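You operate a simulated robot arm through the tools that you are given. There is no shell and no other tool.

You run a simulated robot arm. Do the job below in one go: nothing can be reset, and whatever is moved stays where it is left.

Task
Load the tape roll on its holder and set the brake to drag.
Fine: free the brake knob first; slide the loaded holder onto the yellow mark. Where these are worked on the way, their far stop is far enough and under half their travel is too little: brake knob.

The check looks at the end state, three seconds after you hand in, the way a careful person would. Anything else that was tipped, shoved, dropped, spilled or broken makes it a failure.

Robot
A 7-joint arm with a two-finger gripper, fixed in place. Base frame: the origin is at the foot of the arm, x ahead of it, y to its left, z up. Lengths are in m, angles in rad, forces in N, time in s.
With the tool pointing down near the work surface it reaches from about 0.38 to 0.78 m from the base axis. Its first joint turns from -2.496 to 2.496 rad. Payload 2.45 kg.
The tool frame sits at the grasp point between the pads (the TCP): z along the fingers, y along the line on which they close. The tips reach 0.026 m beyond it. Largest opening 0.096 m; the body of the gripper starts 0.069 m behind the TCP.
Orientation is that of the tool frame in the base frame, as a unit quaternion [w, x, y, z]. With the fingers straight down and closing along the base's y, the tool's x points along the base's -x, its y along +y and its z along -z.

Tools
- The arm moves only by the tool apply_moves. Its argument "series" is one flat list of numbers, 7 for each row, row after row: the turn, a rotation vector about the tool's x, y, z in degrees, then the shift along the tool's x, y, z in m, then the gripper command, from -1 (shut) to 1 (fully open), values between in proportion. In form: [ax, ay, az, x, y, z, grip, ax, ay, az, x, y, z, grip, ...]. A call has 1 to 20 rows; each row is the pose to reach, as a shift and turn from the pose commanded when the call began, along the tool's axes at that moment. A row lasts 0.2 s, in which the tool goes at most 0.05 m and 0.15 rad; a call with a longer step from one row to the next is refused whole, and so is a gripper value outside its range. Where a pose cannot be reached the arm comes as near as it can. A force on the tool above 50 N (or 10 N above the force at the start of the call, whichever is more), or a blocked arm, ends the call early, and 0.2 s more pass. Each finger halts on what it meets, pressing with about 44 N; the grip force reading is that of the motor and also rises with nothing between the fingers. The clock runs only during rows and for 0.2 s after the last one: add rows that repeat a pose to give the fingers time. It gives the time, the measured TCP pose, the force on the tool (base axes), the opening and the grip force at its end, in the units of the frame above (readings bear some noise), with the torque about the TCP (base axes, N m) and any sound that the robot's microphone picked up, and new pictures: "show" is both (left out), scene, wrist or none.
- Cameras (640 x 400 px; columns grow to the right, rows downward): "scene" is fixed at [0.22, -0.5005, 1.534]; the picture's right is [0.54, -0.84, 0.00], its down [-0.63, -0.41, -0.66] and it looks along [0.55, 0.36, -0.75] (base axes); focal length 310 px, centre (320, 200). "wrist" rides on the gripper at [0.082, 0.003, -0.098] in the tool frame; the picture's right is [-0.04, 1.00, 0.00], its down [-0.73, -0.03, -0.68] and it looks along [-0.68, -0.03, 0.73] (tool axes); focal length 256 px, centre (320, 200). There is no depth. A picture from a camera that has moved, and an enlarged one, comes with that camera's place and axes in the base frame and with its lens.
- slide_trunk(by): slides the trunk up (or, below 0, down) by that many m; the arm rides with it, the base frame stays. It gives what a move gives, with no picture.
- close_up(camera, box): a new picture of the part [left, top, right, bottom] of that camera's present view, enlarged. No time passes.
- finish_job(): hands the job in; it is judged then, once.

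Places have to be worked out from the pictures, the camera data and where the tool is seen. Open the gripper and draw the arm clear of the work before you hand the job in, unless the task says otherwise.

The tools are called after "Request:" as a command line: name --argument value ..., lists and objects as JSON in quotes. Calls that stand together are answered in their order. apply_moves: Moves the arm, as the interface text tells. Its arguments: {"type":"object","properties":{"series":{"type":"array","items":{"type":"number"}},"show":{"type":"string","enum":["both","scene","wrist","none"]}},"required":["series"]} The other tools are called the same way: slide_trunk (by) slides the trunk up or down; close_up (camera, box) takes an enlarged picture of a part of a camera's view; finish_job () hands the job in.

At the start:

```text
t: 0.0
tcp_pos: [0.4678, -0.0463, 1.1385]
ee_rot: [0.0, 0.001, 1.0, 0.0]
wrist_force: [-0.1, -0.4, -0.2]
ft_torque: [-0.01, 0.0, 0.02]
gripper_width: 0.096
grasp_force: 0.1
trunk travel left (down, up): [-0.575, 0.065]
```

scene: 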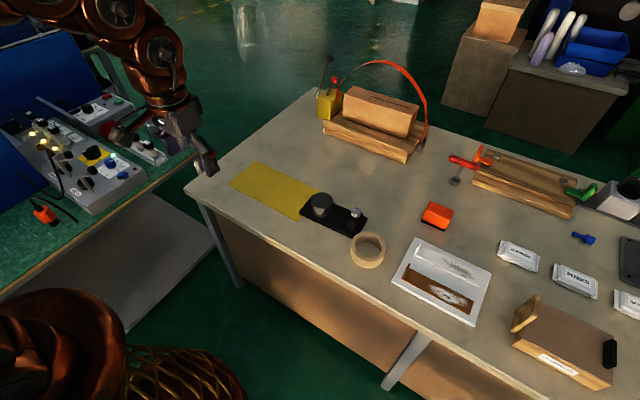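
wrist: 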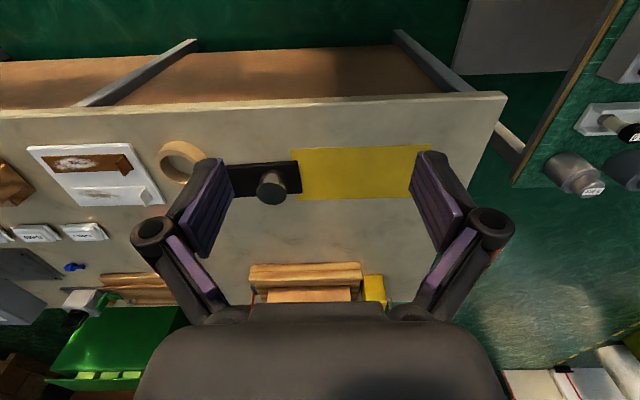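

I start by looking closer at the holder, the tape roll and the yellow mark in both cameras.

Request:
close_up --camera "scene" --box '[220, 150, 420, 275]'

Request:
close_up --camera "scene" --box '[290, 180, 400, 275]'

Request:
close_up --camera "wrist" --box '[140, 120, 460, 220]'

```text
3.20 times, centred on (320, 212) of scene
camera zoom: at [0.22, -0.5005, 1.534], right [0.54, -0.84, 0.0], down [-0.63, -0.41, -0.66], along [0.55, 0.36, -0.75], focal length 993 px, centre (320, 160)
```

zoom: 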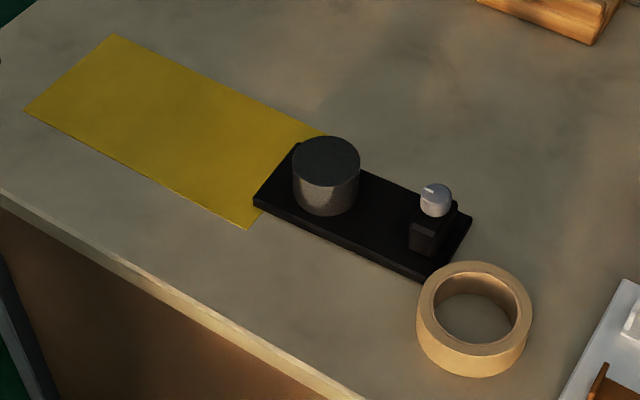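

```text
4.21 times, centred on (345, 228) of scene
camera zoom: at [0.22, -0.5005, 1.534], right [0.54, -0.84, 0.0], down [-0.63, -0.41, -0.66], along [0.55, 0.36, -0.75], focal length 1306 px, centre (215, 84)
```

zoom: 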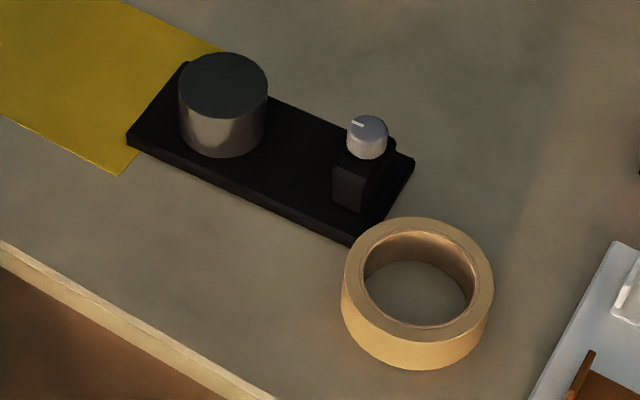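

```text
2.00 times, centred on (300, 170) of wrist
camera zoom: at [0.3849, -0.0435, 1.2371], right [0.04, 1.0, 0.0], down [0.73, -0.03, 0.68], along [0.68, -0.03, -0.73], focal length 512 px, centre (360, 260)
```

zoom: 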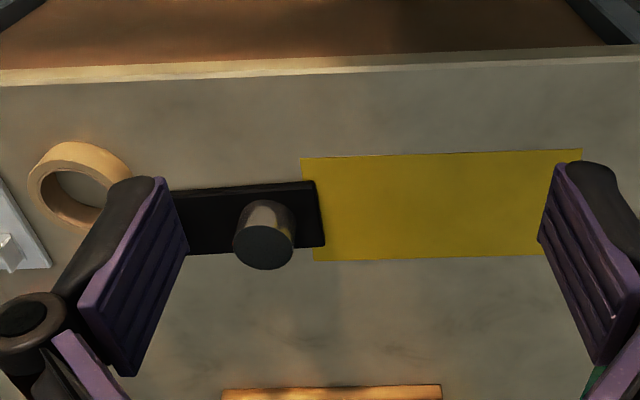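

The table is near z≈0.76, the holder's peg near (0.75,-0.16), knob near (0.775,-0.27), and the roll near (0.69,-0.35), while the mark spans x 0.67–0.82, y -0.12–0.18. I zoom in further on the knob for its markings.

Request:
close_up --camera "scene" --box '[336, 196, 376, 221]'

Request:
close_up --camera "scene" --box '[295, 185, 375, 240]'

Request:
close_up --camera "scene" --box '[340, 220, 396, 275]'

Request:
close_up --camera "scene" --box '[400, 140, 640, 300]'

```text
16.00 times, centred on (356, 208) of scene
camera zoom: at [0.22, -0.5005, 1.534], right [0.54, -0.84, 0.0], down [-0.63, -0.41, -0.66], along [0.55, 0.36, -0.75], focal length 4964 px, centre (-256, 64)
```

zoom: 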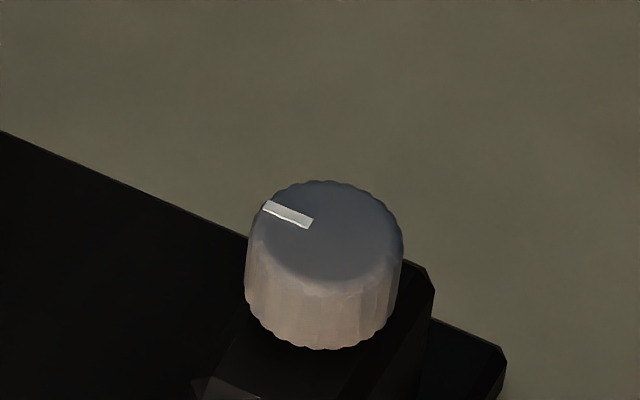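

```text
7.27 times, centred on (335, 212) of scene
camera zoom: at [0.22, -0.5005, 1.534], right [0.54, -0.84, 0.0], down [-0.63, -0.41, -0.66], along [0.55, 0.36, -0.75], focal length 2256 px, centre (211, 109)
```

zoom: 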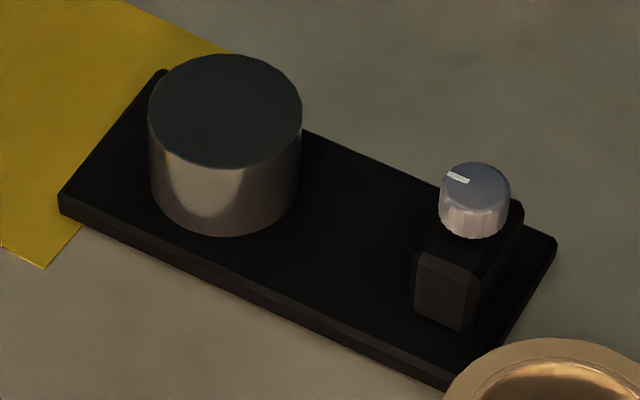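

```text
7.27 times, centred on (368, 248) of scene
camera zoom: at [0.22, -0.5005, 1.534], right [0.54, -0.84, 0.0], down [-0.63, -0.41, -0.66], along [0.55, 0.36, -0.75], focal length 2256 px, centre (-29, -146)
```

zoom: 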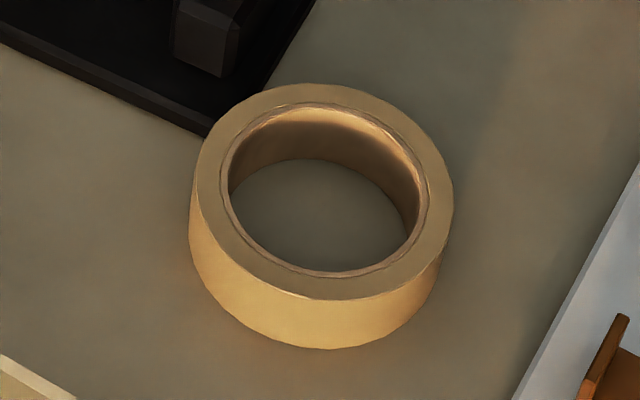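

```text
2.50 times, centred on (520, 220) of scene
camera zoom: at [0.22, -0.5005, 1.534], right [0.54, -0.84, 0.0], down [-0.63, -0.41, -0.66], along [0.55, 0.36, -0.75], focal length 776 px, centre (-180, 150)
```

zoom: 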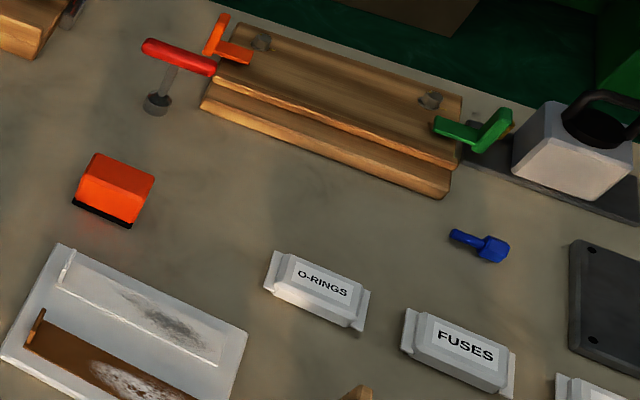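

The knob is a vertical-axis ribbed cap about 29 mm across with its pointer toward the peg (+y); it carries no labels. I move the open gripper to above the holder for a closer wrist-camera view.

Request:
apply_moves --series '[0, 0, 0, -0.029, -0.024, 0.02, 1, 0, 0, 0, -0.058, -0.048, 0.04, 1, 0, 0, 0, -0.087, -0.073, 0.059, 1, 0, 0, 0, -0.116, -0.097, 0.079, 1, 0, 0, 0, -0.145, -0.121, 0.099, 1, 0, 0, 0, -0.174, -0.145, 0.118, 1, 0, 0, 0, -0.203, -0.17, 0.138, 1, 0, 0, 0, -0.232, -0.194, 0.158, 1]'

```text
t: 1.8
tcp_pos: [0.6984, -0.2422, 0.98]
ee_rot: [0.001, 0.0, 1.0, 0.001]
wrist_force: [-1.3, -0.1, 0.3]
ft_torque: [-0.02, -0.05, -0.01]
gripper_width: 0.0959
grasp_force: 0.0
trunk travel left (down, up): [-0.575, 0.065]
camera wrist: at [0.6162, -0.2389, 1.0793], right [0.04, 1.0, 0.0], down [0.73, -0.03, 0.68], along [0.68, -0.03, -0.73], focal length 256 px, centre (320, 200)
```

scene: 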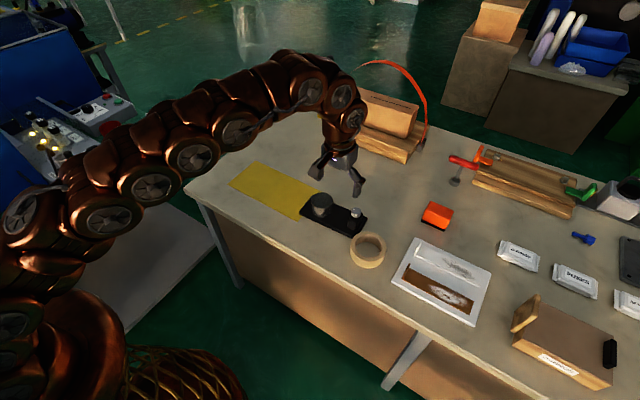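
wrist: 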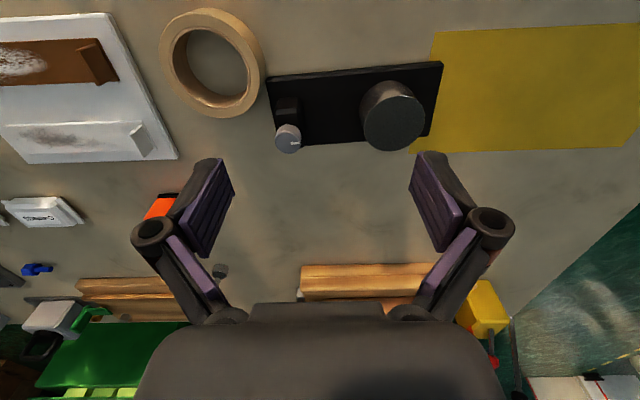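

Good view. I enlarge the holder and the roll in the wrist camera to locate them precisely.

Request:
close_up --camera "wrist" --box '[255, 50, 455, 175]'

Request:
close_up --camera "wrist" --box '[140, 0, 300, 125]'

```text
3.20 times, centred on (355, 112) of wrist
camera zoom: at [0.6162, -0.2389, 1.0793], right [0.04, 1.0, 0.0], down [0.73, -0.03, 0.68], along [0.68, -0.03, -0.73], focal length 819 px, centre (208, 480)
```

zoom: 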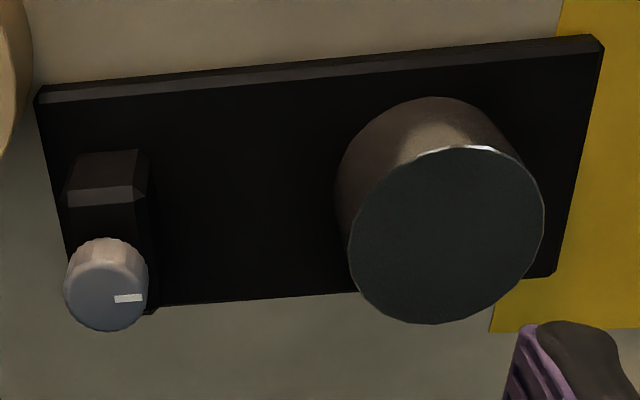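

```text
3.20 times, centred on (220, 62) of wrist
camera zoom: at [0.6162, -0.2389, 1.0793], right [0.04, 1.0, 0.0], down [0.73, -0.03, 0.68], along [0.68, -0.03, -0.73], focal length 819 px, centre (640, 640)
```

zoom: 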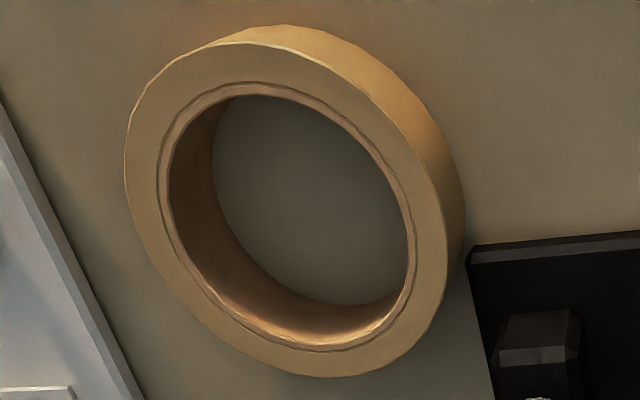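

Triangulating: knob top centre ≈ (0.7515, -0.278, 0.842), peg top ≈ (0.7485, -0.163, 0.818) with diameter ≈0.065, and roll centre ≈ (0.689, -0.354) with top z≈0.797, outer diameter 0.10 and hole ≈0.075. I now go above the knob to test the reach, with the fingers half open.

Request:
apply_moves --series '[0, 0, 0, -0.018, -0.012, 0.02, 0.5, 0, 0, 0, -0.036, -0.024, 0.05, 0.2, 0, 0, 0, -0.053, -0.036, 0.08, 0.04, 0, 0, 0, -0.053, -0.036, 0.08, 0.04, 0, 0, 0, -0.053, -0.036, 0.08, 0.04]'

```text
t: 3.0
tcp_pos: [0.7363, -0.2708, 0.9092]
ee_rot: [0.0, 0.0, 1.0, -0.001]
wrist_force: [-0.2, 0.0, -0.3]
ft_torque: [-0.01, 0.04, -0.04]
gripper_width: 0.05
grasp_force: 0.1
out of reach, approached as far as the arm can: row 2, 3, 4, 5
trunk travel left (down, up): [-0.575, 0.065]
camera wrist: at [0.6543, -0.2666, 1.0076], right [0.04, 1.0, 0.0], down [0.73, -0.03, 0.68], along [0.68, -0.03, -0.73], focal length 256 px, centre (320, 200)
```

scene: 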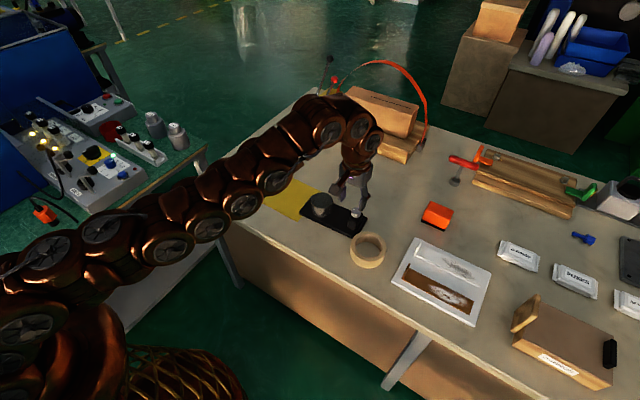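
wrist: 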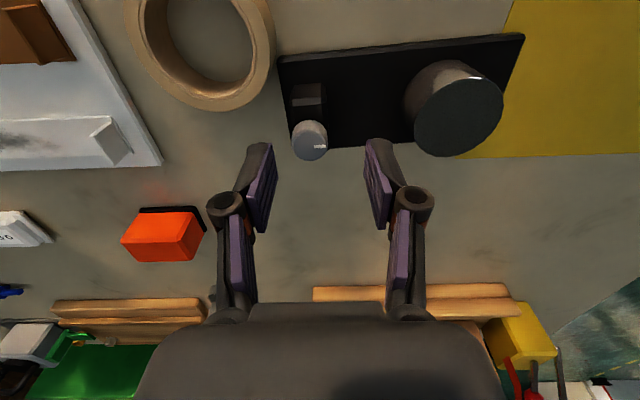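

The reach ends at r≈0.784 here and the shortfall points outward and down, so the shoulder is high; lowering the trunk should extend reach. I raise the tool by 0.19 first and then slide the trunk down 0.2.

Request:
apply_moves --series '[0, 0, 0, 0.01, 0.005, -0.04, 0.04, 0, 0, 0, 0.02, 0.01, -0.08, 0.04, 0, 0, 0, 0.02, 0.01, -0.12, 0.04, 0, 0, 0, 0.02, 0.01, -0.16, 0.04, 0, 0, 0, 0.02, 0.01, -0.2, 0.04]' --show "none"

Request:
slide_trunk --by -0.2

```text
t: 4.2
tcp_pos: [0.6811, -0.2439, 1.0521]
ee_rot: [0.002, 0.0, 1.0, -0.001]
wrist_force: [-1.1, 0.7, -0.2]
ft_torque: [0.0, -0.02, -0.02]
gripper_width: 0.0498
grasp_force: 0.0
out of reach, approached as far as the arm can: row 3, 4, 5
trunk travel left (down, up): [-0.575, 0.065]
```

```text
t: 6.4
tcp_pos: [0.6805, -0.2431, 0.8503]
ee_rot: [0.0, 0.0, 1.0, -0.001]
wrist_force: [0.1, 0.4, 0.2]
ft_torque: [0.02, -0.01, 0.01]
gripper_width: 0.0497
grasp_force: 0.1
trunk travel left (down, up): [-0.375, 0.265]
```

The second shortfall shows the opposite: the wrist runs above the shoulder, so a higher trunk helps. I slide the trunk back up to its top (+0.265).

Request:
slide_trunk --by 0.265

```text
t: 9.1
tcp_pos: [0.6812, -0.2433, 1.1147]
ee_rot: [0.0, 0.0, 1.0, -0.001]
wrist_force: [-0.7, 0.2, 0.3]
ft_torque: [-0.02, 0.03, 0.0]
gripper_width: 0.05
grasp_force: 0.2
trunk travel left (down, up): [-0.64, 0.0]
```

Now I descend by about 0.19 m straight to learn how the commanded pose carries over after the trunk slide.

Request:
apply_moves --series '[0, 0, 0, 0, 0, 0.045, 0.04, 0, 0, 0, 0, 0, 0.09, 0.04, 0, 0, 0, 0, 0, 0.135, 0.04, 0, 0, 0, 0, 0, 0.18, 0.04, 0, 0, 0, 0, 0, 0.18, 0.04]' --show "none"

```text
t: 10.3
tcp_pos: [0.6834, -0.2448, 0.937]
ee_rot: [0.0, 0.0, 1.0, 0.0]
wrist_force: [0.0, 1.1, -0.5]
ft_torque: [-0.01, -0.03, -0.01]
gripper_width: 0.0496
grasp_force: 0.0
trunk travel left (down, up): [-0.64, 0.0]
```

The command restarts from the real pose. Now I go to just above the knob at (0.7515, -0.278, 0.895).

Request:
apply_moves --series '[0, 0, 0, -0.034, -0.017, 0.02, 0.04, 0, 0, 0, -0.068, -0.033, 0.042, 0.04, 0, 0, 0, -0.068, -0.033, 0.042, 0.04, 0, 0, 0, -0.068, -0.033, 0.042, 0.04]'

```text
t: 11.3
tcp_pos: [0.7455, -0.2745, 0.8941]
ee_rot: [0.0, 0.0, 1.0, 0.0]
wrist_force: [0.5, 0.2, 0.5]
ft_torque: [0.0, -0.01, 0.01]
gripper_width: 0.0499
grasp_force: 0.0
out of reach, approached as far as the arm can: row 2, 3, 4
trunk travel left (down, up): [-0.64, 0.0]
camera wrist: at [0.6632, -0.2707, 0.9932], right [0.04, 1.0, 0.0], down [0.73, -0.03, 0.68], along [0.68, -0.03, -0.73], focal length 256 px, centre (320, 200)
```

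scene: 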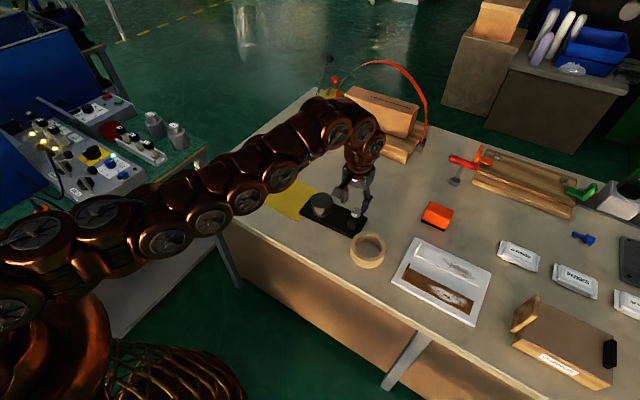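
wrist: 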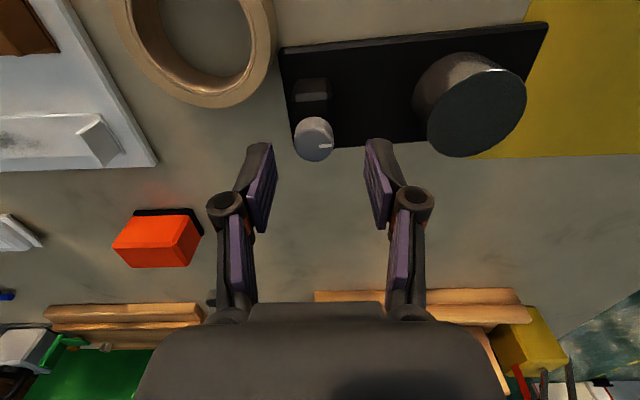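

The knob reads again at (0.7505, -0.2785). Reach grows as I descend, so I lower to z≈0.854 with the fingers straddling the knob in y.

Request:
apply_moves --series '[0, 0, 0, -0.002, -0.002, 0.02, 0.04, 0, 0, 0, -0.005, -0.004, 0.03, 0.04, 0, 0, 0, -0.005, -0.004, 0.04, 0.04, 0, 0, 0, -0.005, -0.004, 0.04, 0.04]'

Request:
close_up --camera "wrist" --box '[220, 80, 420, 230]'

Request:
close_up --camera "scene" --box '[310, 150, 410, 240]'

```text
t: 12.3
tcp_pos: [0.747, -0.2757, 0.8532]
ee_rot: [0.001, 0.001, 1.0, 0.0]
wrist_force: [1.2, 0.3, 0.4]
ft_torque: [-0.02, 0.0, 0.01]
gripper_width: 0.0499
grasp_force: 0.0
out of reach, approached as far as the arm can: row 2, 3, 4
trunk travel left (down, up): [-0.64, 0.0]
camera wrist: at [0.6639, -0.2718, 0.9519], right [0.04, 1.0, 0.0], down [0.73, -0.03, 0.68], along [0.68, -0.03, -0.73], focal length 256 px, centre (320, 200)
```

scene: 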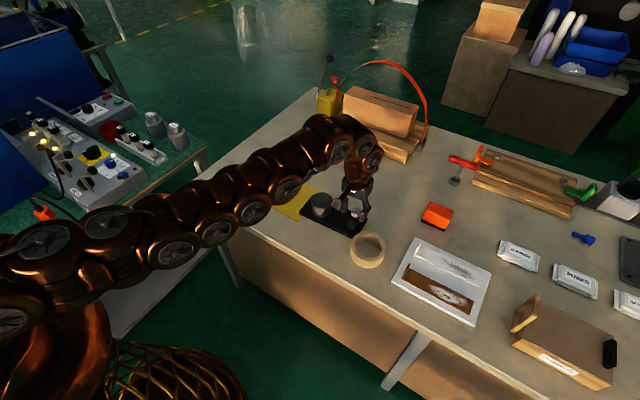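
wrist: 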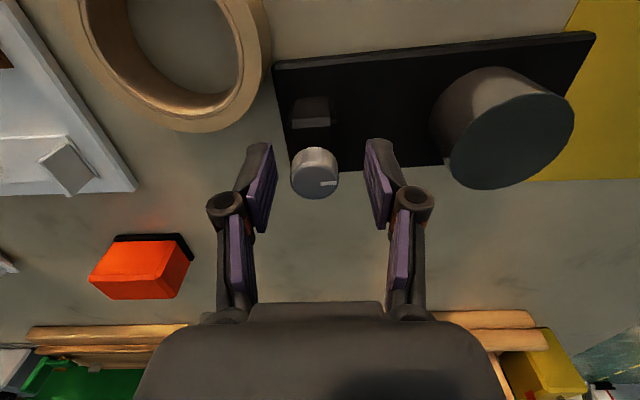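

```text
2.67 times, centred on (320, 155) of wrist
camera zoom: at [0.6639, -0.2718, 0.9519], right [0.04, 1.0, 0.0], down [0.73, -0.03, 0.68], along [0.68, -0.03, -0.73], focal length 683 px, centre (320, 320)
```

zoom: 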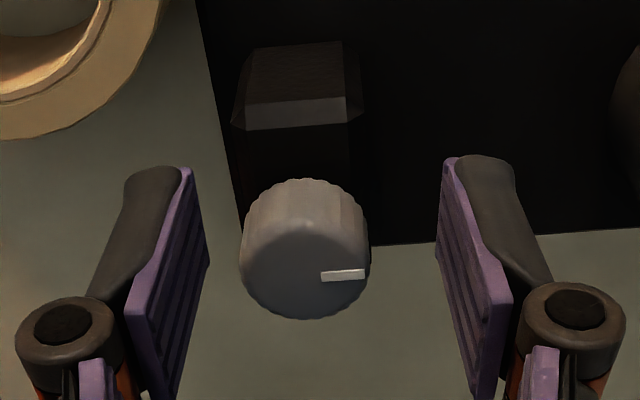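

```text
4.44 times, centred on (360, 195) of scene
camera zoom: at [0.22, -0.5005, 1.534], right [0.54, -0.84, 0.0], down [-0.63, -0.41, -0.66], along [0.55, 0.36, -0.75], focal length 1379 px, centre (142, 222)
```

zoom: 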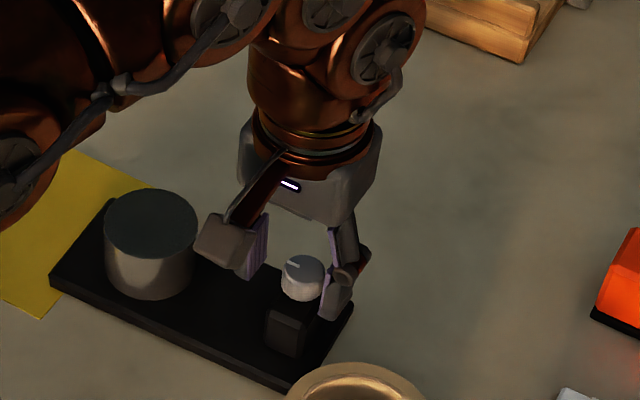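

The knob sits at about (0.752, -0.279), about 5 mm further out than the tool can reach when vertical. I tilt the fingers 6° outward to gain reach and centre on the knob before gripping.

Request:
apply_moves --series '[0, -6, 0, -0.002, -0.002, 0, 0.04, 0, -6, 0, -0.004, -0.0032, -0.001, 0.04, 0, -6, 0, -0.004, -0.0032, -0.001, 0.04]' --show "none"

Request:
close_up --camera "wrist" --box '[220, 80, 420, 230]'

Request:
close_up --camera "scene" --box '[310, 150, 410, 240]'

```text
t: 13.1
tcp_pos: [0.7501, -0.2785, 0.8529]
ee_rot: [0.052, -0.001, 0.999, -0.001]
wrist_force: [-0.6, 0.2, -0.4]
ft_torque: [-0.03, 0.0, 0.01]
gripper_width: 0.0499
grasp_force: 0.0
trunk travel left (down, up): [-0.64, 0.0]
```

```text
2.67 times, centred on (320, 155) of wrist
camera zoom: at [0.6587, -0.2742, 0.944], right [0.04, 1.0, 0.0], down [0.66, -0.03, 0.75], along [0.75, -0.03, -0.66], focal length 683 px, centre (320, 320)
```

zoom: 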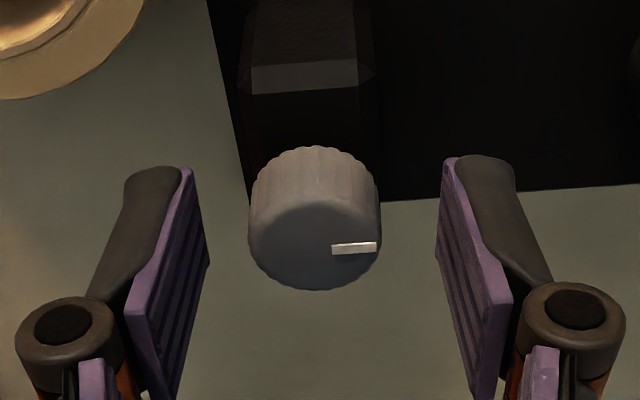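

```text
4.44 times, centred on (360, 195) of scene
camera zoom: at [0.22, -0.5005, 1.534], right [0.54, -0.84, 0.0], down [-0.63, -0.41, -0.66], along [0.55, 0.36, -0.75], focal length 1379 px, centre (142, 222)
```

zoom: 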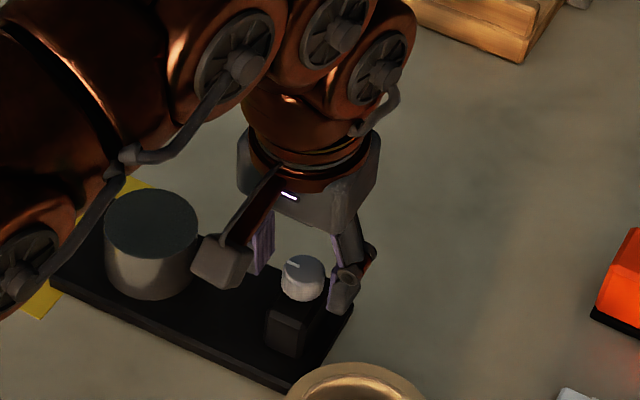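

Centred on the knob now. I close the gripper on it.

Request:
apply_moves --series '[0, 0, 0, 0, 0, 0, -0.3, 0, 0, 0, 0, 0, 0, -0.6, 0, 0, 0, 0, 0, 0, -1, 0, 0, 0, 0, 0, 0, -1]' --show "none"

Request:
close_up --camera "wrist" --box '[220, 80, 420, 230]'

```text
t: 14.1
tcp_pos: [0.751, -0.2801, 0.8544]
ee_rot: [0.052, 0.0, 0.999, 0.0]
wrist_force: [-0.2, -6.2, 2.1]
ft_torque: [-0.16, -0.04, -0.02]
gripper_width: 0.0269
grasp_force: 44.2
trunk travel left (down, up): [-0.64, 0.0]
```

```text
2.67 times, centred on (320, 155) of wrist
camera zoom: at [0.6586, -0.2751, 0.9442], right [0.04, 1.0, 0.0], down [0.66, -0.03, 0.75], along [0.75, -0.03, -0.66], focal length 683 px, centre (320, 320)
```

zoom: 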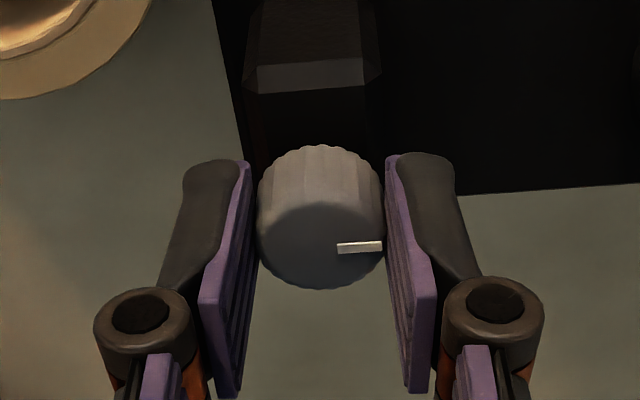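

The knob is held at 27 mm. I try a small counter-clockwise turn (seen from above, negative about tool z) of 16° and watch torque and pointer.

Request:
apply_moves --series '[0, 0, -4, 0, -0.001, 0, -1, 0, 0, -8, 0, -0.001, 0, -1, 0, 0, -12, 0, -0.001, 0, -1, 0, 0, -16, 0, -0.001, 0, -1]' --show "none"

Request:
close_up --camera "wrist" --box '[220, 80, 420, 230]'

Request:
close_up --camera "scene" --box '[290, 170, 390, 260]'

```text
t: 15.1
tcp_pos: [0.7488, -0.2791, 0.8538]
ee_rot: [0.052, -0.139, 0.989, -0.007]
wrist_force: [2.1, -4.8, 5.5]
ft_torque: [0.11, -0.45, -0.55]
gripper_width: 0.0273
grasp_force: 43.9
trunk travel left (down, up): [-0.64, 0.0]
```

```text
2.67 times, centred on (320, 155) of wrist
camera zoom: at [0.6606, -0.2985, 0.9438], right [-0.24, 0.97, -0.03], down [0.64, 0.17, 0.75], along [0.73, 0.16, -0.66], focal length 683 px, centre (320, 320)
```

zoom: 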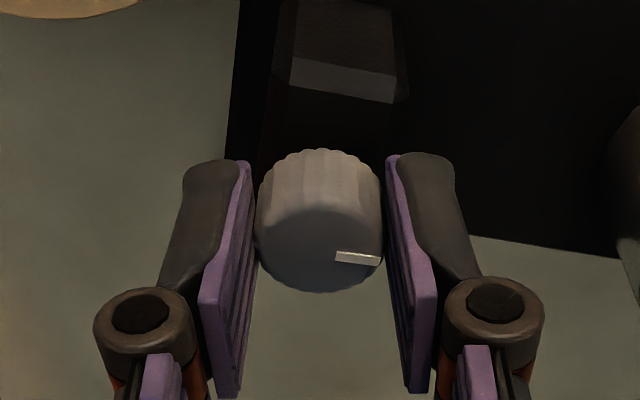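

```text
4.44 times, centred on (340, 215) of scene
camera zoom: at [0.22, -0.5005, 1.534], right [0.54, -0.84, 0.0], down [-0.63, -0.41, -0.66], along [0.55, 0.36, -0.75], focal length 1379 px, centre (231, 133)
```

zoom: 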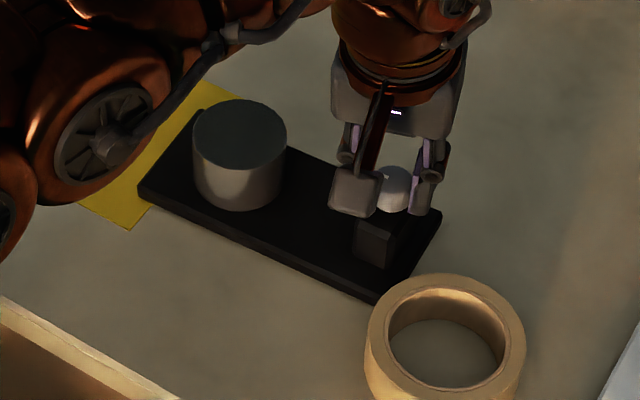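

The pointer stayed with the plate and the grip slipped at ~0.55 N m, so counter-clockwise is against a stop. I turn clockwise instead, back past the start to +20°.

Request:
apply_moves --series '[0, 0, 6, 0, 0, 0, -1, 0, 0, 12, 0, 0, 0, -1, 0, 0, 18, 0, 0, 0, -1, 0, 0, 24, 0, 0, 0, -1, 0, 0, 30, 0, 0, 0, -1, 0, 0, 36, 0, 0, 0, -1]' --show "none"

Request:
close_up --camera "wrist" --box '[220, 80, 420, 230]'

Request:
close_up --camera "scene" --box '[290, 170, 390, 260]'

```text
t: 16.5
tcp_pos: [0.7504, -0.2787, 0.8535]
ee_rot: [0.05, 0.175, 0.983, 0.01]
wrist_force: [-6.3, 5.0, 2.3]
ft_torque: [-0.53, -0.35, 0.01]
gripper_width: 0.0271
grasp_force: 43.7
trunk travel left (down, up): [-0.64, 0.0]
```

```text
2.67 times, centred on (320, 155) of wrist
camera zoom: at [0.6634, -0.2477, 0.9443], right [0.38, 0.92, 0.04], down [0.61, -0.28, 0.75], along [0.7, -0.26, -0.67], focal length 683 px, centre (320, 320)
```

zoom: 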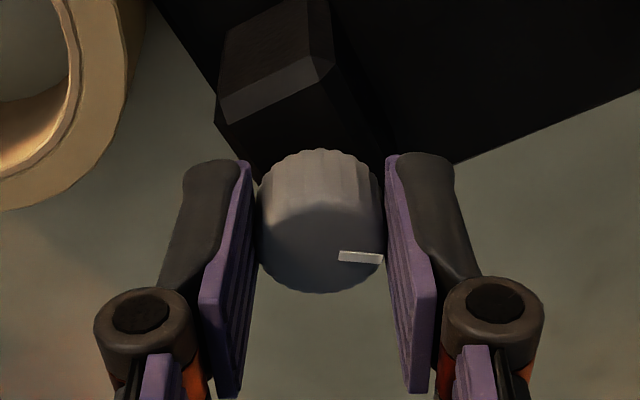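

```text
4.44 times, centred on (340, 215) of scene
camera zoom: at [0.22, -0.5005, 1.534], right [0.54, -0.84, 0.0], down [-0.63, -0.41, -0.66], along [0.55, 0.36, -0.75], focal length 1379 px, centre (231, 133)
```

zoom: 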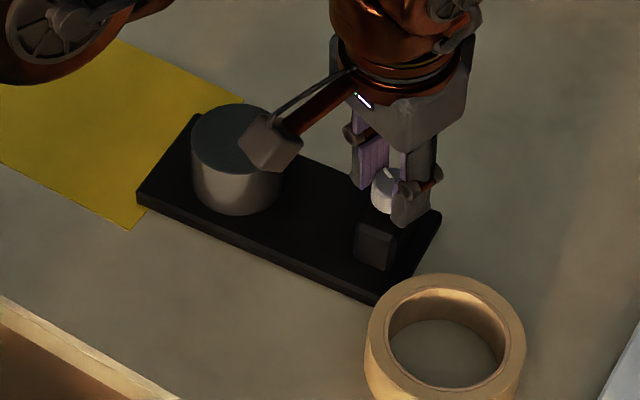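

Clockwise turns the knob freely (pointer turned ~34° relative to the plate). I continue clockwise and watch for the far stop.

Request:
apply_moves --series '[0, 0, 7, 0, 0, 0, -1, 0, 0, 14, 0, 0, 0, -1, 0, 0, 21, 0, 0, 0, -1, 0, 0, 28, 0, 0, 0, -1, 0, 0, 35, 0, 0, 0, -1]' --show "none"

Request:
close_up --camera "wrist" --box '[220, 80, 420, 230]'

Request:
close_up --camera "scene" --box '[290, 170, 390, 260]'

```text
t: 17.7
tcp_pos: [0.7515, -0.2793, 0.8534]
ee_rot: [0.048, 0.462, 0.885, 0.024]
wrist_force: [-3.2, 0.4, 2.8]
ft_torque: [-1.35, -0.09, 0.0]
gripper_width: 0.0272
grasp_force: 44.0
trunk travel left (down, up): [-0.64, 0.0]
```

```text
2.67 times, centred on (320, 155) of wrist
camera zoom: at [0.6963, -0.2102, 0.9477], right [0.84, 0.54, 0.09], down [0.32, -0.62, 0.72], along [0.44, -0.57, -0.69], focal length 683 px, centre (320, 320)
```

zoom: 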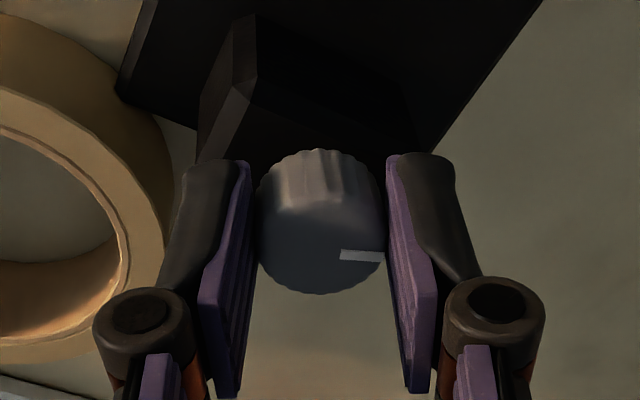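

```text
4.44 times, centred on (340, 215) of scene
camera zoom: at [0.22, -0.5005, 1.534], right [0.54, -0.84, 0.0], down [-0.63, -0.41, -0.66], along [0.55, 0.36, -0.75], focal length 1379 px, centre (231, 133)
```

zoom: 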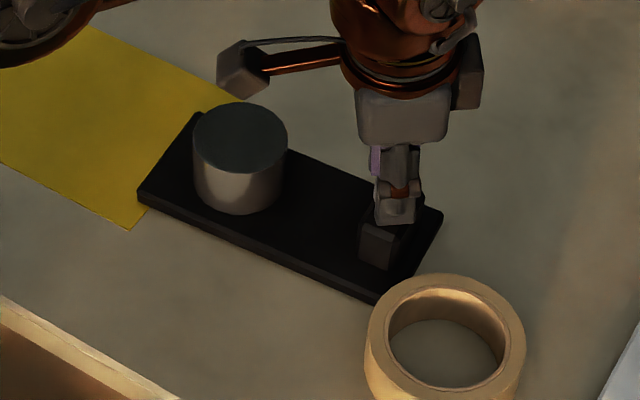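

The knob has turned about 70° with no stop yet, but the tilt is building a side torque (-1.35 N m), so I release and rotate the gripper back by 55° to regrip.

Request:
apply_moves --series '[0, 0, 0, 0, 0, 0, -0.4, 0, 0, 0, 0, 0, 0, 0.04, 0, 0, 0, 0, 0, 0, 0.04, 0, 0, -8, 0, 0, 0, 0.04, 0, 0, -16, 0, 0, 0, 0.04, 0, 0, -24, 0, 0, 0, 0.04, 0, 0, -32, 0, 0, 0, 0.04, 0, 0, -40, 0, 0, 0, 0.04, 0, 0, -48, 0, 0, 0, 0.04, 0, 0, -55, 0, 0, 0, 0.04]' --show "none"

Request:
close_up --camera "wrist" --box '[220, 80, 420, 230]'

Request:
close_up --camera "scene" --box '[290, 170, 390, 260]'

```text
t: 19.9
tcp_pos: [0.7499, -0.2795, 0.855]
ee_rot: [0.053, -0.001, 0.999, 0.001]
wrist_force: [0.1, 0.5, 0.7]
ft_torque: [0.0, 0.0, -0.01]
gripper_width: 0.05
grasp_force: 0.0
trunk travel left (down, up): [-0.64, 0.0]
```

```text
2.67 times, centred on (320, 155) of wrist
camera zoom: at [0.6579, -0.2754, 0.9437], right [0.04, 1.0, 0.0], down [0.66, -0.03, 0.75], along [0.75, -0.03, -0.66], focal length 683 px, centre (320, 320)
```

zoom: 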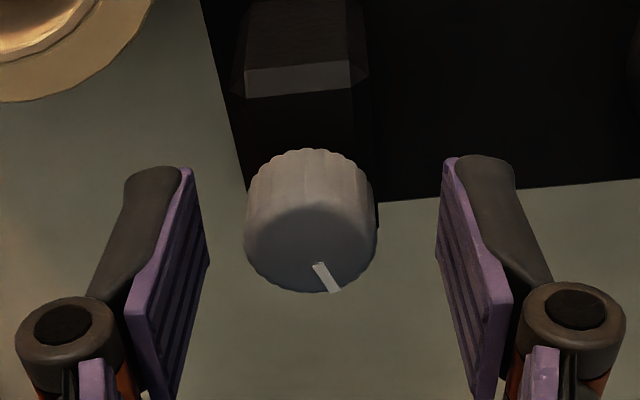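

```text
4.44 times, centred on (340, 215) of scene
camera zoom: at [0.22, -0.5005, 1.534], right [0.54, -0.84, 0.0], down [-0.63, -0.41, -0.66], along [0.55, 0.36, -0.75], focal length 1379 px, centre (231, 133)
```

zoom: 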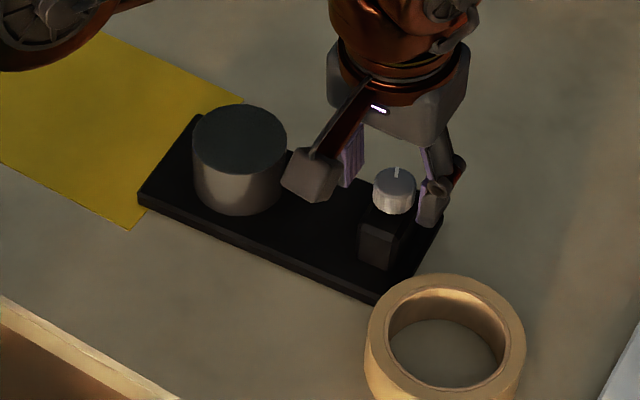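

The knob's pointer now points nearly away from the robot (about 68° turned). I ease the tilt to 3° and wind the open gripper back to -35° for the second stroke.

Request:
apply_moves --series '[0, 3, -5, 0, 0, 0, 0.04, 0, 3, -12, -0.0005, 0, 0, 0.04, 0, 3, -20, -0.001, 0, 0, 0.04, 0, 3, -28, -0.001, 0, 0, 0.04, 0, 3, -35, -0.001, 0, 0, 0.04, 0, 3, -35, -0.001, 0, 0, 0.04]' --show "none"

Request:
close_up --camera "wrist" --box '[220, 80, 420, 230]'

```text
t: 21.3
tcp_pos: [0.7492, -0.2787, 0.8542]
ee_rot: [0.024, -0.301, 0.953, -0.015]
wrist_force: [-0.6, -0.3, 0.7]
ft_torque: [0.01, -0.02, 0.03]
gripper_width: 0.0499
grasp_force: 0.1
trunk travel left (down, up): [-0.64, 0.0]
```

```text
2.67 times, centred on (320, 155) of wrist
camera zoom: at [0.6754, -0.321, 0.9496], right [-0.54, 0.84, -0.04], down [0.58, 0.41, 0.71], along [0.61, 0.36, -0.71], focal length 683 px, centre (320, 320)
```

zoom: 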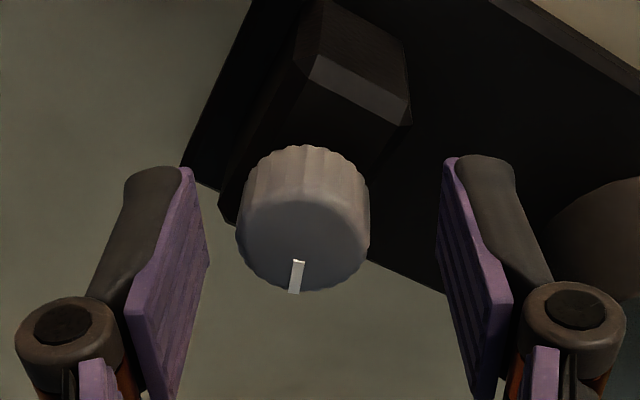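

The knob is ~3 mm off along the closing line; I shift to centre it and close.

Request:
apply_moves --series '[0, 0, 0, -0.0014, -0.0028, 0, 0.04, 0, 0, 0, -0.0014, -0.0028, 0, -0.3, 0, 0, 0, -0.0014, -0.0028, 0, -0.6, 0, 0, 0, -0.0014, -0.0028, 0, -1, 0, 0, 0, -0.0014, -0.0028, 0, -1]' --show "none"

```text
t: 22.5
tcp_pos: [0.7532, -0.2817, 0.8529]
ee_rot: [0.024, -0.3, 0.954, -0.015]
wrist_force: [-1.1, -1.9, -0.1]
ft_torque: [0.32, 0.4, 0.01]
gripper_width: 0.0272
grasp_force: 43.7
trunk travel left (down, up): [-0.64, 0.0]
```

Held, with small side forces. Now the second clockwise stroke of 45°.

Request:
apply_moves --series '[0, 0, 7.5, 0, 0, 0, -1, 0, 0, 15, 0, 0, 0, -1, 0, 0, 22.5, 0, 0, 0, -1, 0, 0, 30, 0, 0, 0, -1, 0, 0, 37.5, 0, 0, 0, -1, 0, 0, 45, 0, 0, 0, -1]' --show "none"

Request:
close_up --camera "wrist" --box '[220, 80, 420, 230]'

Request:
close_up --camera "scene" --box '[290, 170, 390, 260]'

```text
t: 23.9
tcp_pos: [0.7543, -0.2804, 0.8542]
ee_rot: [0.029, 0.089, 0.996, -0.005]
wrist_force: [1.1, -0.5, -0.4]
ft_torque: [-0.16, 0.23, 0.03]
gripper_width: 0.0269
grasp_force: 44.1
trunk travel left (down, up): [-0.64, 0.0]
```

```text
2.67 times, centred on (320, 155) of wrist
camera zoom: at [0.6691, -0.2615, 0.9484], right [0.22, 0.98, 0.0], down [0.68, -0.15, 0.72], along [0.7, -0.16, -0.69], focal length 683 px, centre (320, 320)
```

zoom: 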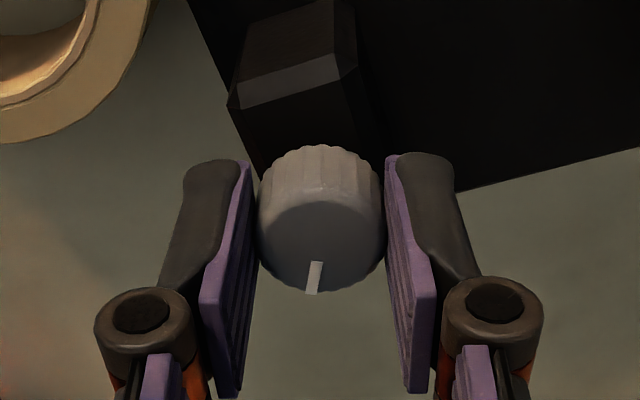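

```text
4.44 times, centred on (340, 215) of scene
camera zoom: at [0.22, -0.5005, 1.534], right [0.54, -0.84, 0.0], down [-0.63, -0.41, -0.66], along [0.55, 0.36, -0.75], focal length 1379 px, centre (231, 133)
```

zoom: 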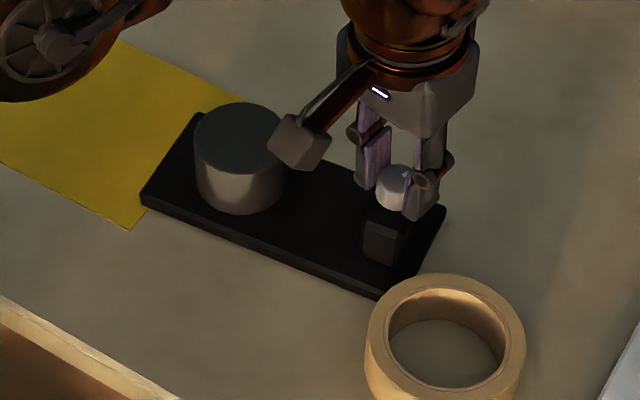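

It is still turning freely (about 113° total), with no stop yet. I continue another 45°.

Request:
apply_moves --series '[0, 0, 7.5, 0, 0, 0, -1, 0, 0, 15, 0, 0, 0, -1, 0, 0, 22.5, 0, 0, 0, -1, 0, 0, 30, 0, 0, 0, -1, 0, 0, 37.5, 0, 0, 0, -1, 0, 0, 45, 0, 0, 0, -1]' --show "none"

Request:
close_up --camera "wrist" --box '[220, 80, 420, 230]'

Request:
close_up --camera "scene" --box '[290, 170, 390, 260]'

```text
t: 25.3
tcp_pos: [0.7544, -0.2816, 0.853]
ee_rot: [0.028, 0.463, 0.886, 0.006]
wrist_force: [5.5, 0.7, 3.0]
ft_torque: [-0.62, 0.18, -0.02]
gripper_width: 0.0273
grasp_force: 43.7
trunk travel left (down, up): [-0.64, 0.0]
```

```text
2.67 times, centred on (320, 155) of wrist
camera zoom: at [0.7044, -0.2099, 0.9493], right [0.84, 0.54, 0.04], down [0.36, -0.61, 0.71], along [0.41, -0.58, -0.7], focal length 683 px, centre (320, 320)
```

zoom: 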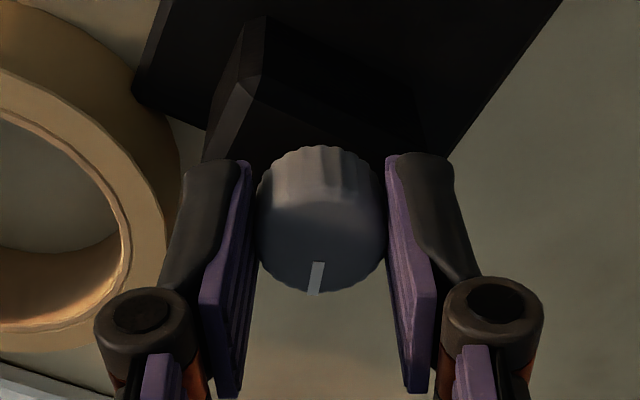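

```text
4.44 times, centred on (340, 215) of scene
camera zoom: at [0.22, -0.5005, 1.534], right [0.54, -0.84, 0.0], down [-0.63, -0.41, -0.66], along [0.55, 0.36, -0.75], focal length 1379 px, centre (231, 133)
```

zoom: 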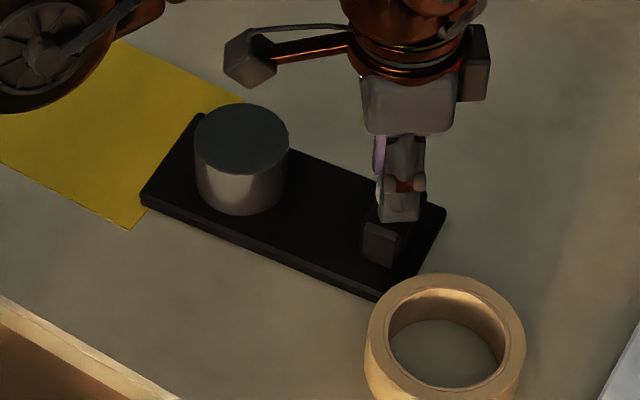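

About 158° turned with no resistance about z. I continue another 32° in this grip.

Request:
apply_moves --series '[0, 0, 8, 0, 0, 0, -1, 0, 0, 16, 0, 0, 0, -1, 0, 0, 24, 0, 0, 0, -1, 0, 0, 32, 0, 0, 0, -1]' --show "none"

Request:
close_up --camera "wrist" --box '[220, 80, 420, 230]'

```text
t: 26.3
tcp_pos: [0.752, -0.281, 0.8533]
ee_rot: [0.024, 0.69, 0.723, 0.013]
wrist_force: [0.7, -2.5, 0.1]
ft_torque: [-1.32, 0.42, 0.14]
gripper_width: 0.0274
grasp_force: 43.9
trunk travel left (down, up): [-0.64, 0.0]
```

```text
2.67 times, centred on (320, 155) of wrist
camera zoom: at [0.746, -0.1982, 0.9508], right [1.0, 0.01, 0.05], down [-0.03, -0.72, 0.69], along [0.04, -0.69, -0.72], focal length 683 px, centre (320, 320)
```

zoom: 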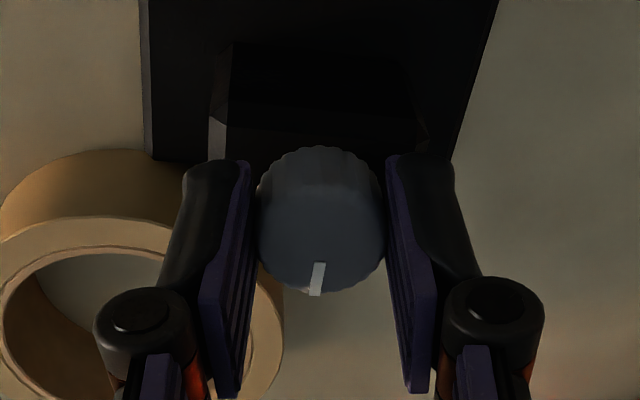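

About 190° turned, still free, and the pointer is now toward -y. I release and wind the gripper back 115° for a third stroke.

Request:
apply_moves --series '[0, 0, 0, 0, 0, 0, -0.4, 0, 0, 0, 0, 0, 0, 0.04, 0, 0, 0, 0, 0, 0, 0.04, 0, 0, -8, 0, 0, 0, 0.04, 0, 0, -16, 0, 0, 0, 0.04, 0, 0, -24, 0, 0, 0, 0.04, 0, 0, -32, 0, 0, 0, 0.04, 0, 0, -40, 0, 0, 0, 0.04, 0, 0, -48, 0, 0, 0, 0.04, 0, 0, -56, 0, 0, 0, 0.04, 0, 0, -64, 0, 0, 0, 0.04, 0, 0, -72, 0, 0, 0, 0.04, 0, 0, -80, 0, 0, 0, 0.04, 0, 0, -88, 0, 0, 0, 0.04, 0, 0, -96, 0, 0, 0, 0.04, 0, 0, -104, 0, 0, 0, 0.04, 0, 0, -110, 0, 0, 0, 0.04, 0, 0, -115, 0, 0, 0, 0.04]' --show "none"

Request:
close_up --camera "wrist" --box '[220, 80, 420, 230]'

Request:
close_up --camera "scene" --box '[290, 170, 390, 260]'

```text
t: 30.1
tcp_pos: [0.7536, -0.2791, 0.8555]
ee_rot: [0.024, -0.242, 0.97, -0.014]
wrist_force: [0.1, -0.6, 0.4]
ft_torque: [0.04, -0.01, 0.03]
gripper_width: 0.0497
grasp_force: 0.1
trunk travel left (down, up): [-0.64, 0.0]
```

```text
2.67 times, centred on (320, 155) of wrist
camera zoom: at [0.6738, -0.3134, 0.9498], right [-0.43, 0.9, -0.04], down [0.62, 0.33, 0.71], along [0.65, 0.28, -0.7], focal length 683 px, centre (320, 320)
```

zoom: 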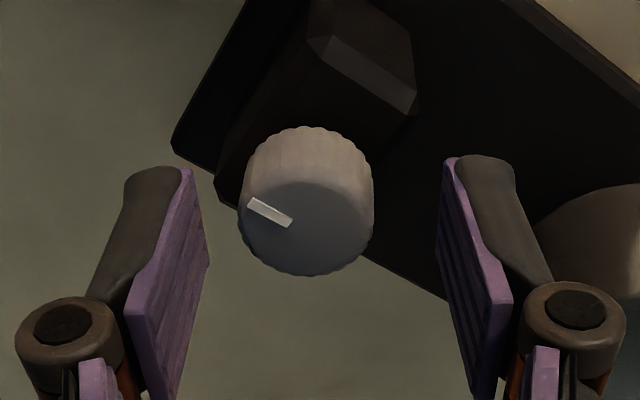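

```text
4.44 times, centred on (340, 215) of scene
camera zoom: at [0.22, -0.5005, 1.534], right [0.54, -0.84, 0.0], down [-0.63, -0.41, -0.66], along [0.55, 0.36, -0.75], focal length 1379 px, centre (231, 133)
```

zoom: 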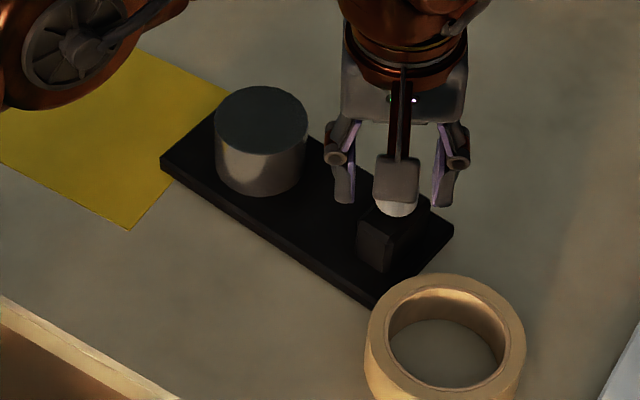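

The last stroke also yawed the holder by about 11° (peg moved outward), and the pointer now reads ~180° from its start relative to the plate: the knob is at its far stop. I lift off the knob now.

Request:
apply_moves --series '[0, 0, 0, 0, 0, -0.03, 0.04, 0, 0, 0, 0, 0, -0.06, 0.04, 0, 0, 0, 0.02, 0, -0.085, 0.04, 0, 0, 0, 0.02, 0, -0.085, 0.04]'

Request:
close_up --camera "scene" --box '[290, 170, 390, 260]'

```text
t: 31.1
tcp_pos: [0.7297, -0.2855, 0.9365]
ee_rot: [0.025, -0.242, 0.97, -0.014]
wrist_force: [0.3, 0.0, 0.2]
ft_torque: [-0.02, 0.0, 0.01]
gripper_width: 0.0501
grasp_force: 0.0
trunk travel left (down, up): [-0.64, 0.0]
camera wrist: at [0.6497, -0.3188, 1.0323], right [-0.43, 0.9, -0.04], down [0.62, 0.33, 0.71], along [0.65, 0.28, -0.7], focal length 256 px, centre (320, 200)
```

scene: 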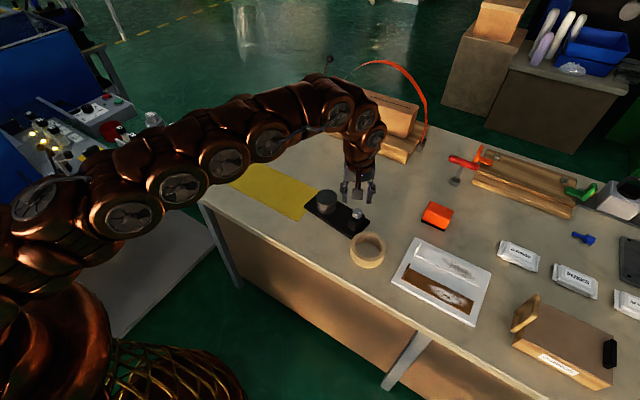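
wrist: 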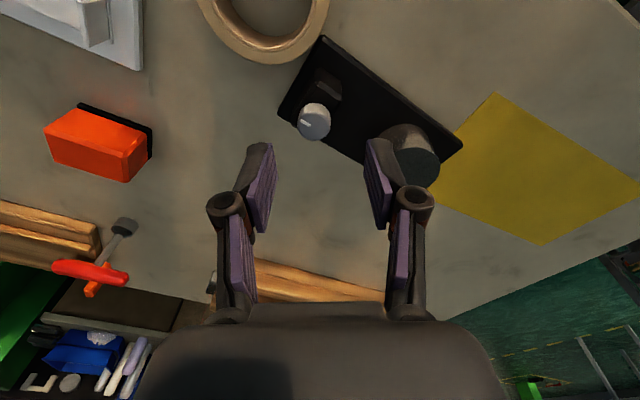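

```text
4.44 times, centred on (340, 215) of scene
camera zoom: at [0.22, -0.5005, 1.534], right [0.54, -0.84, 0.0], down [-0.63, -0.41, -0.66], along [0.55, 0.36, -0.75], focal length 1379 px, centre (231, 133)
```

zoom: 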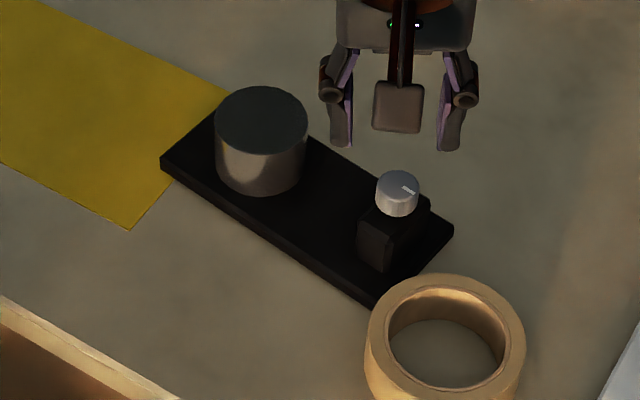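

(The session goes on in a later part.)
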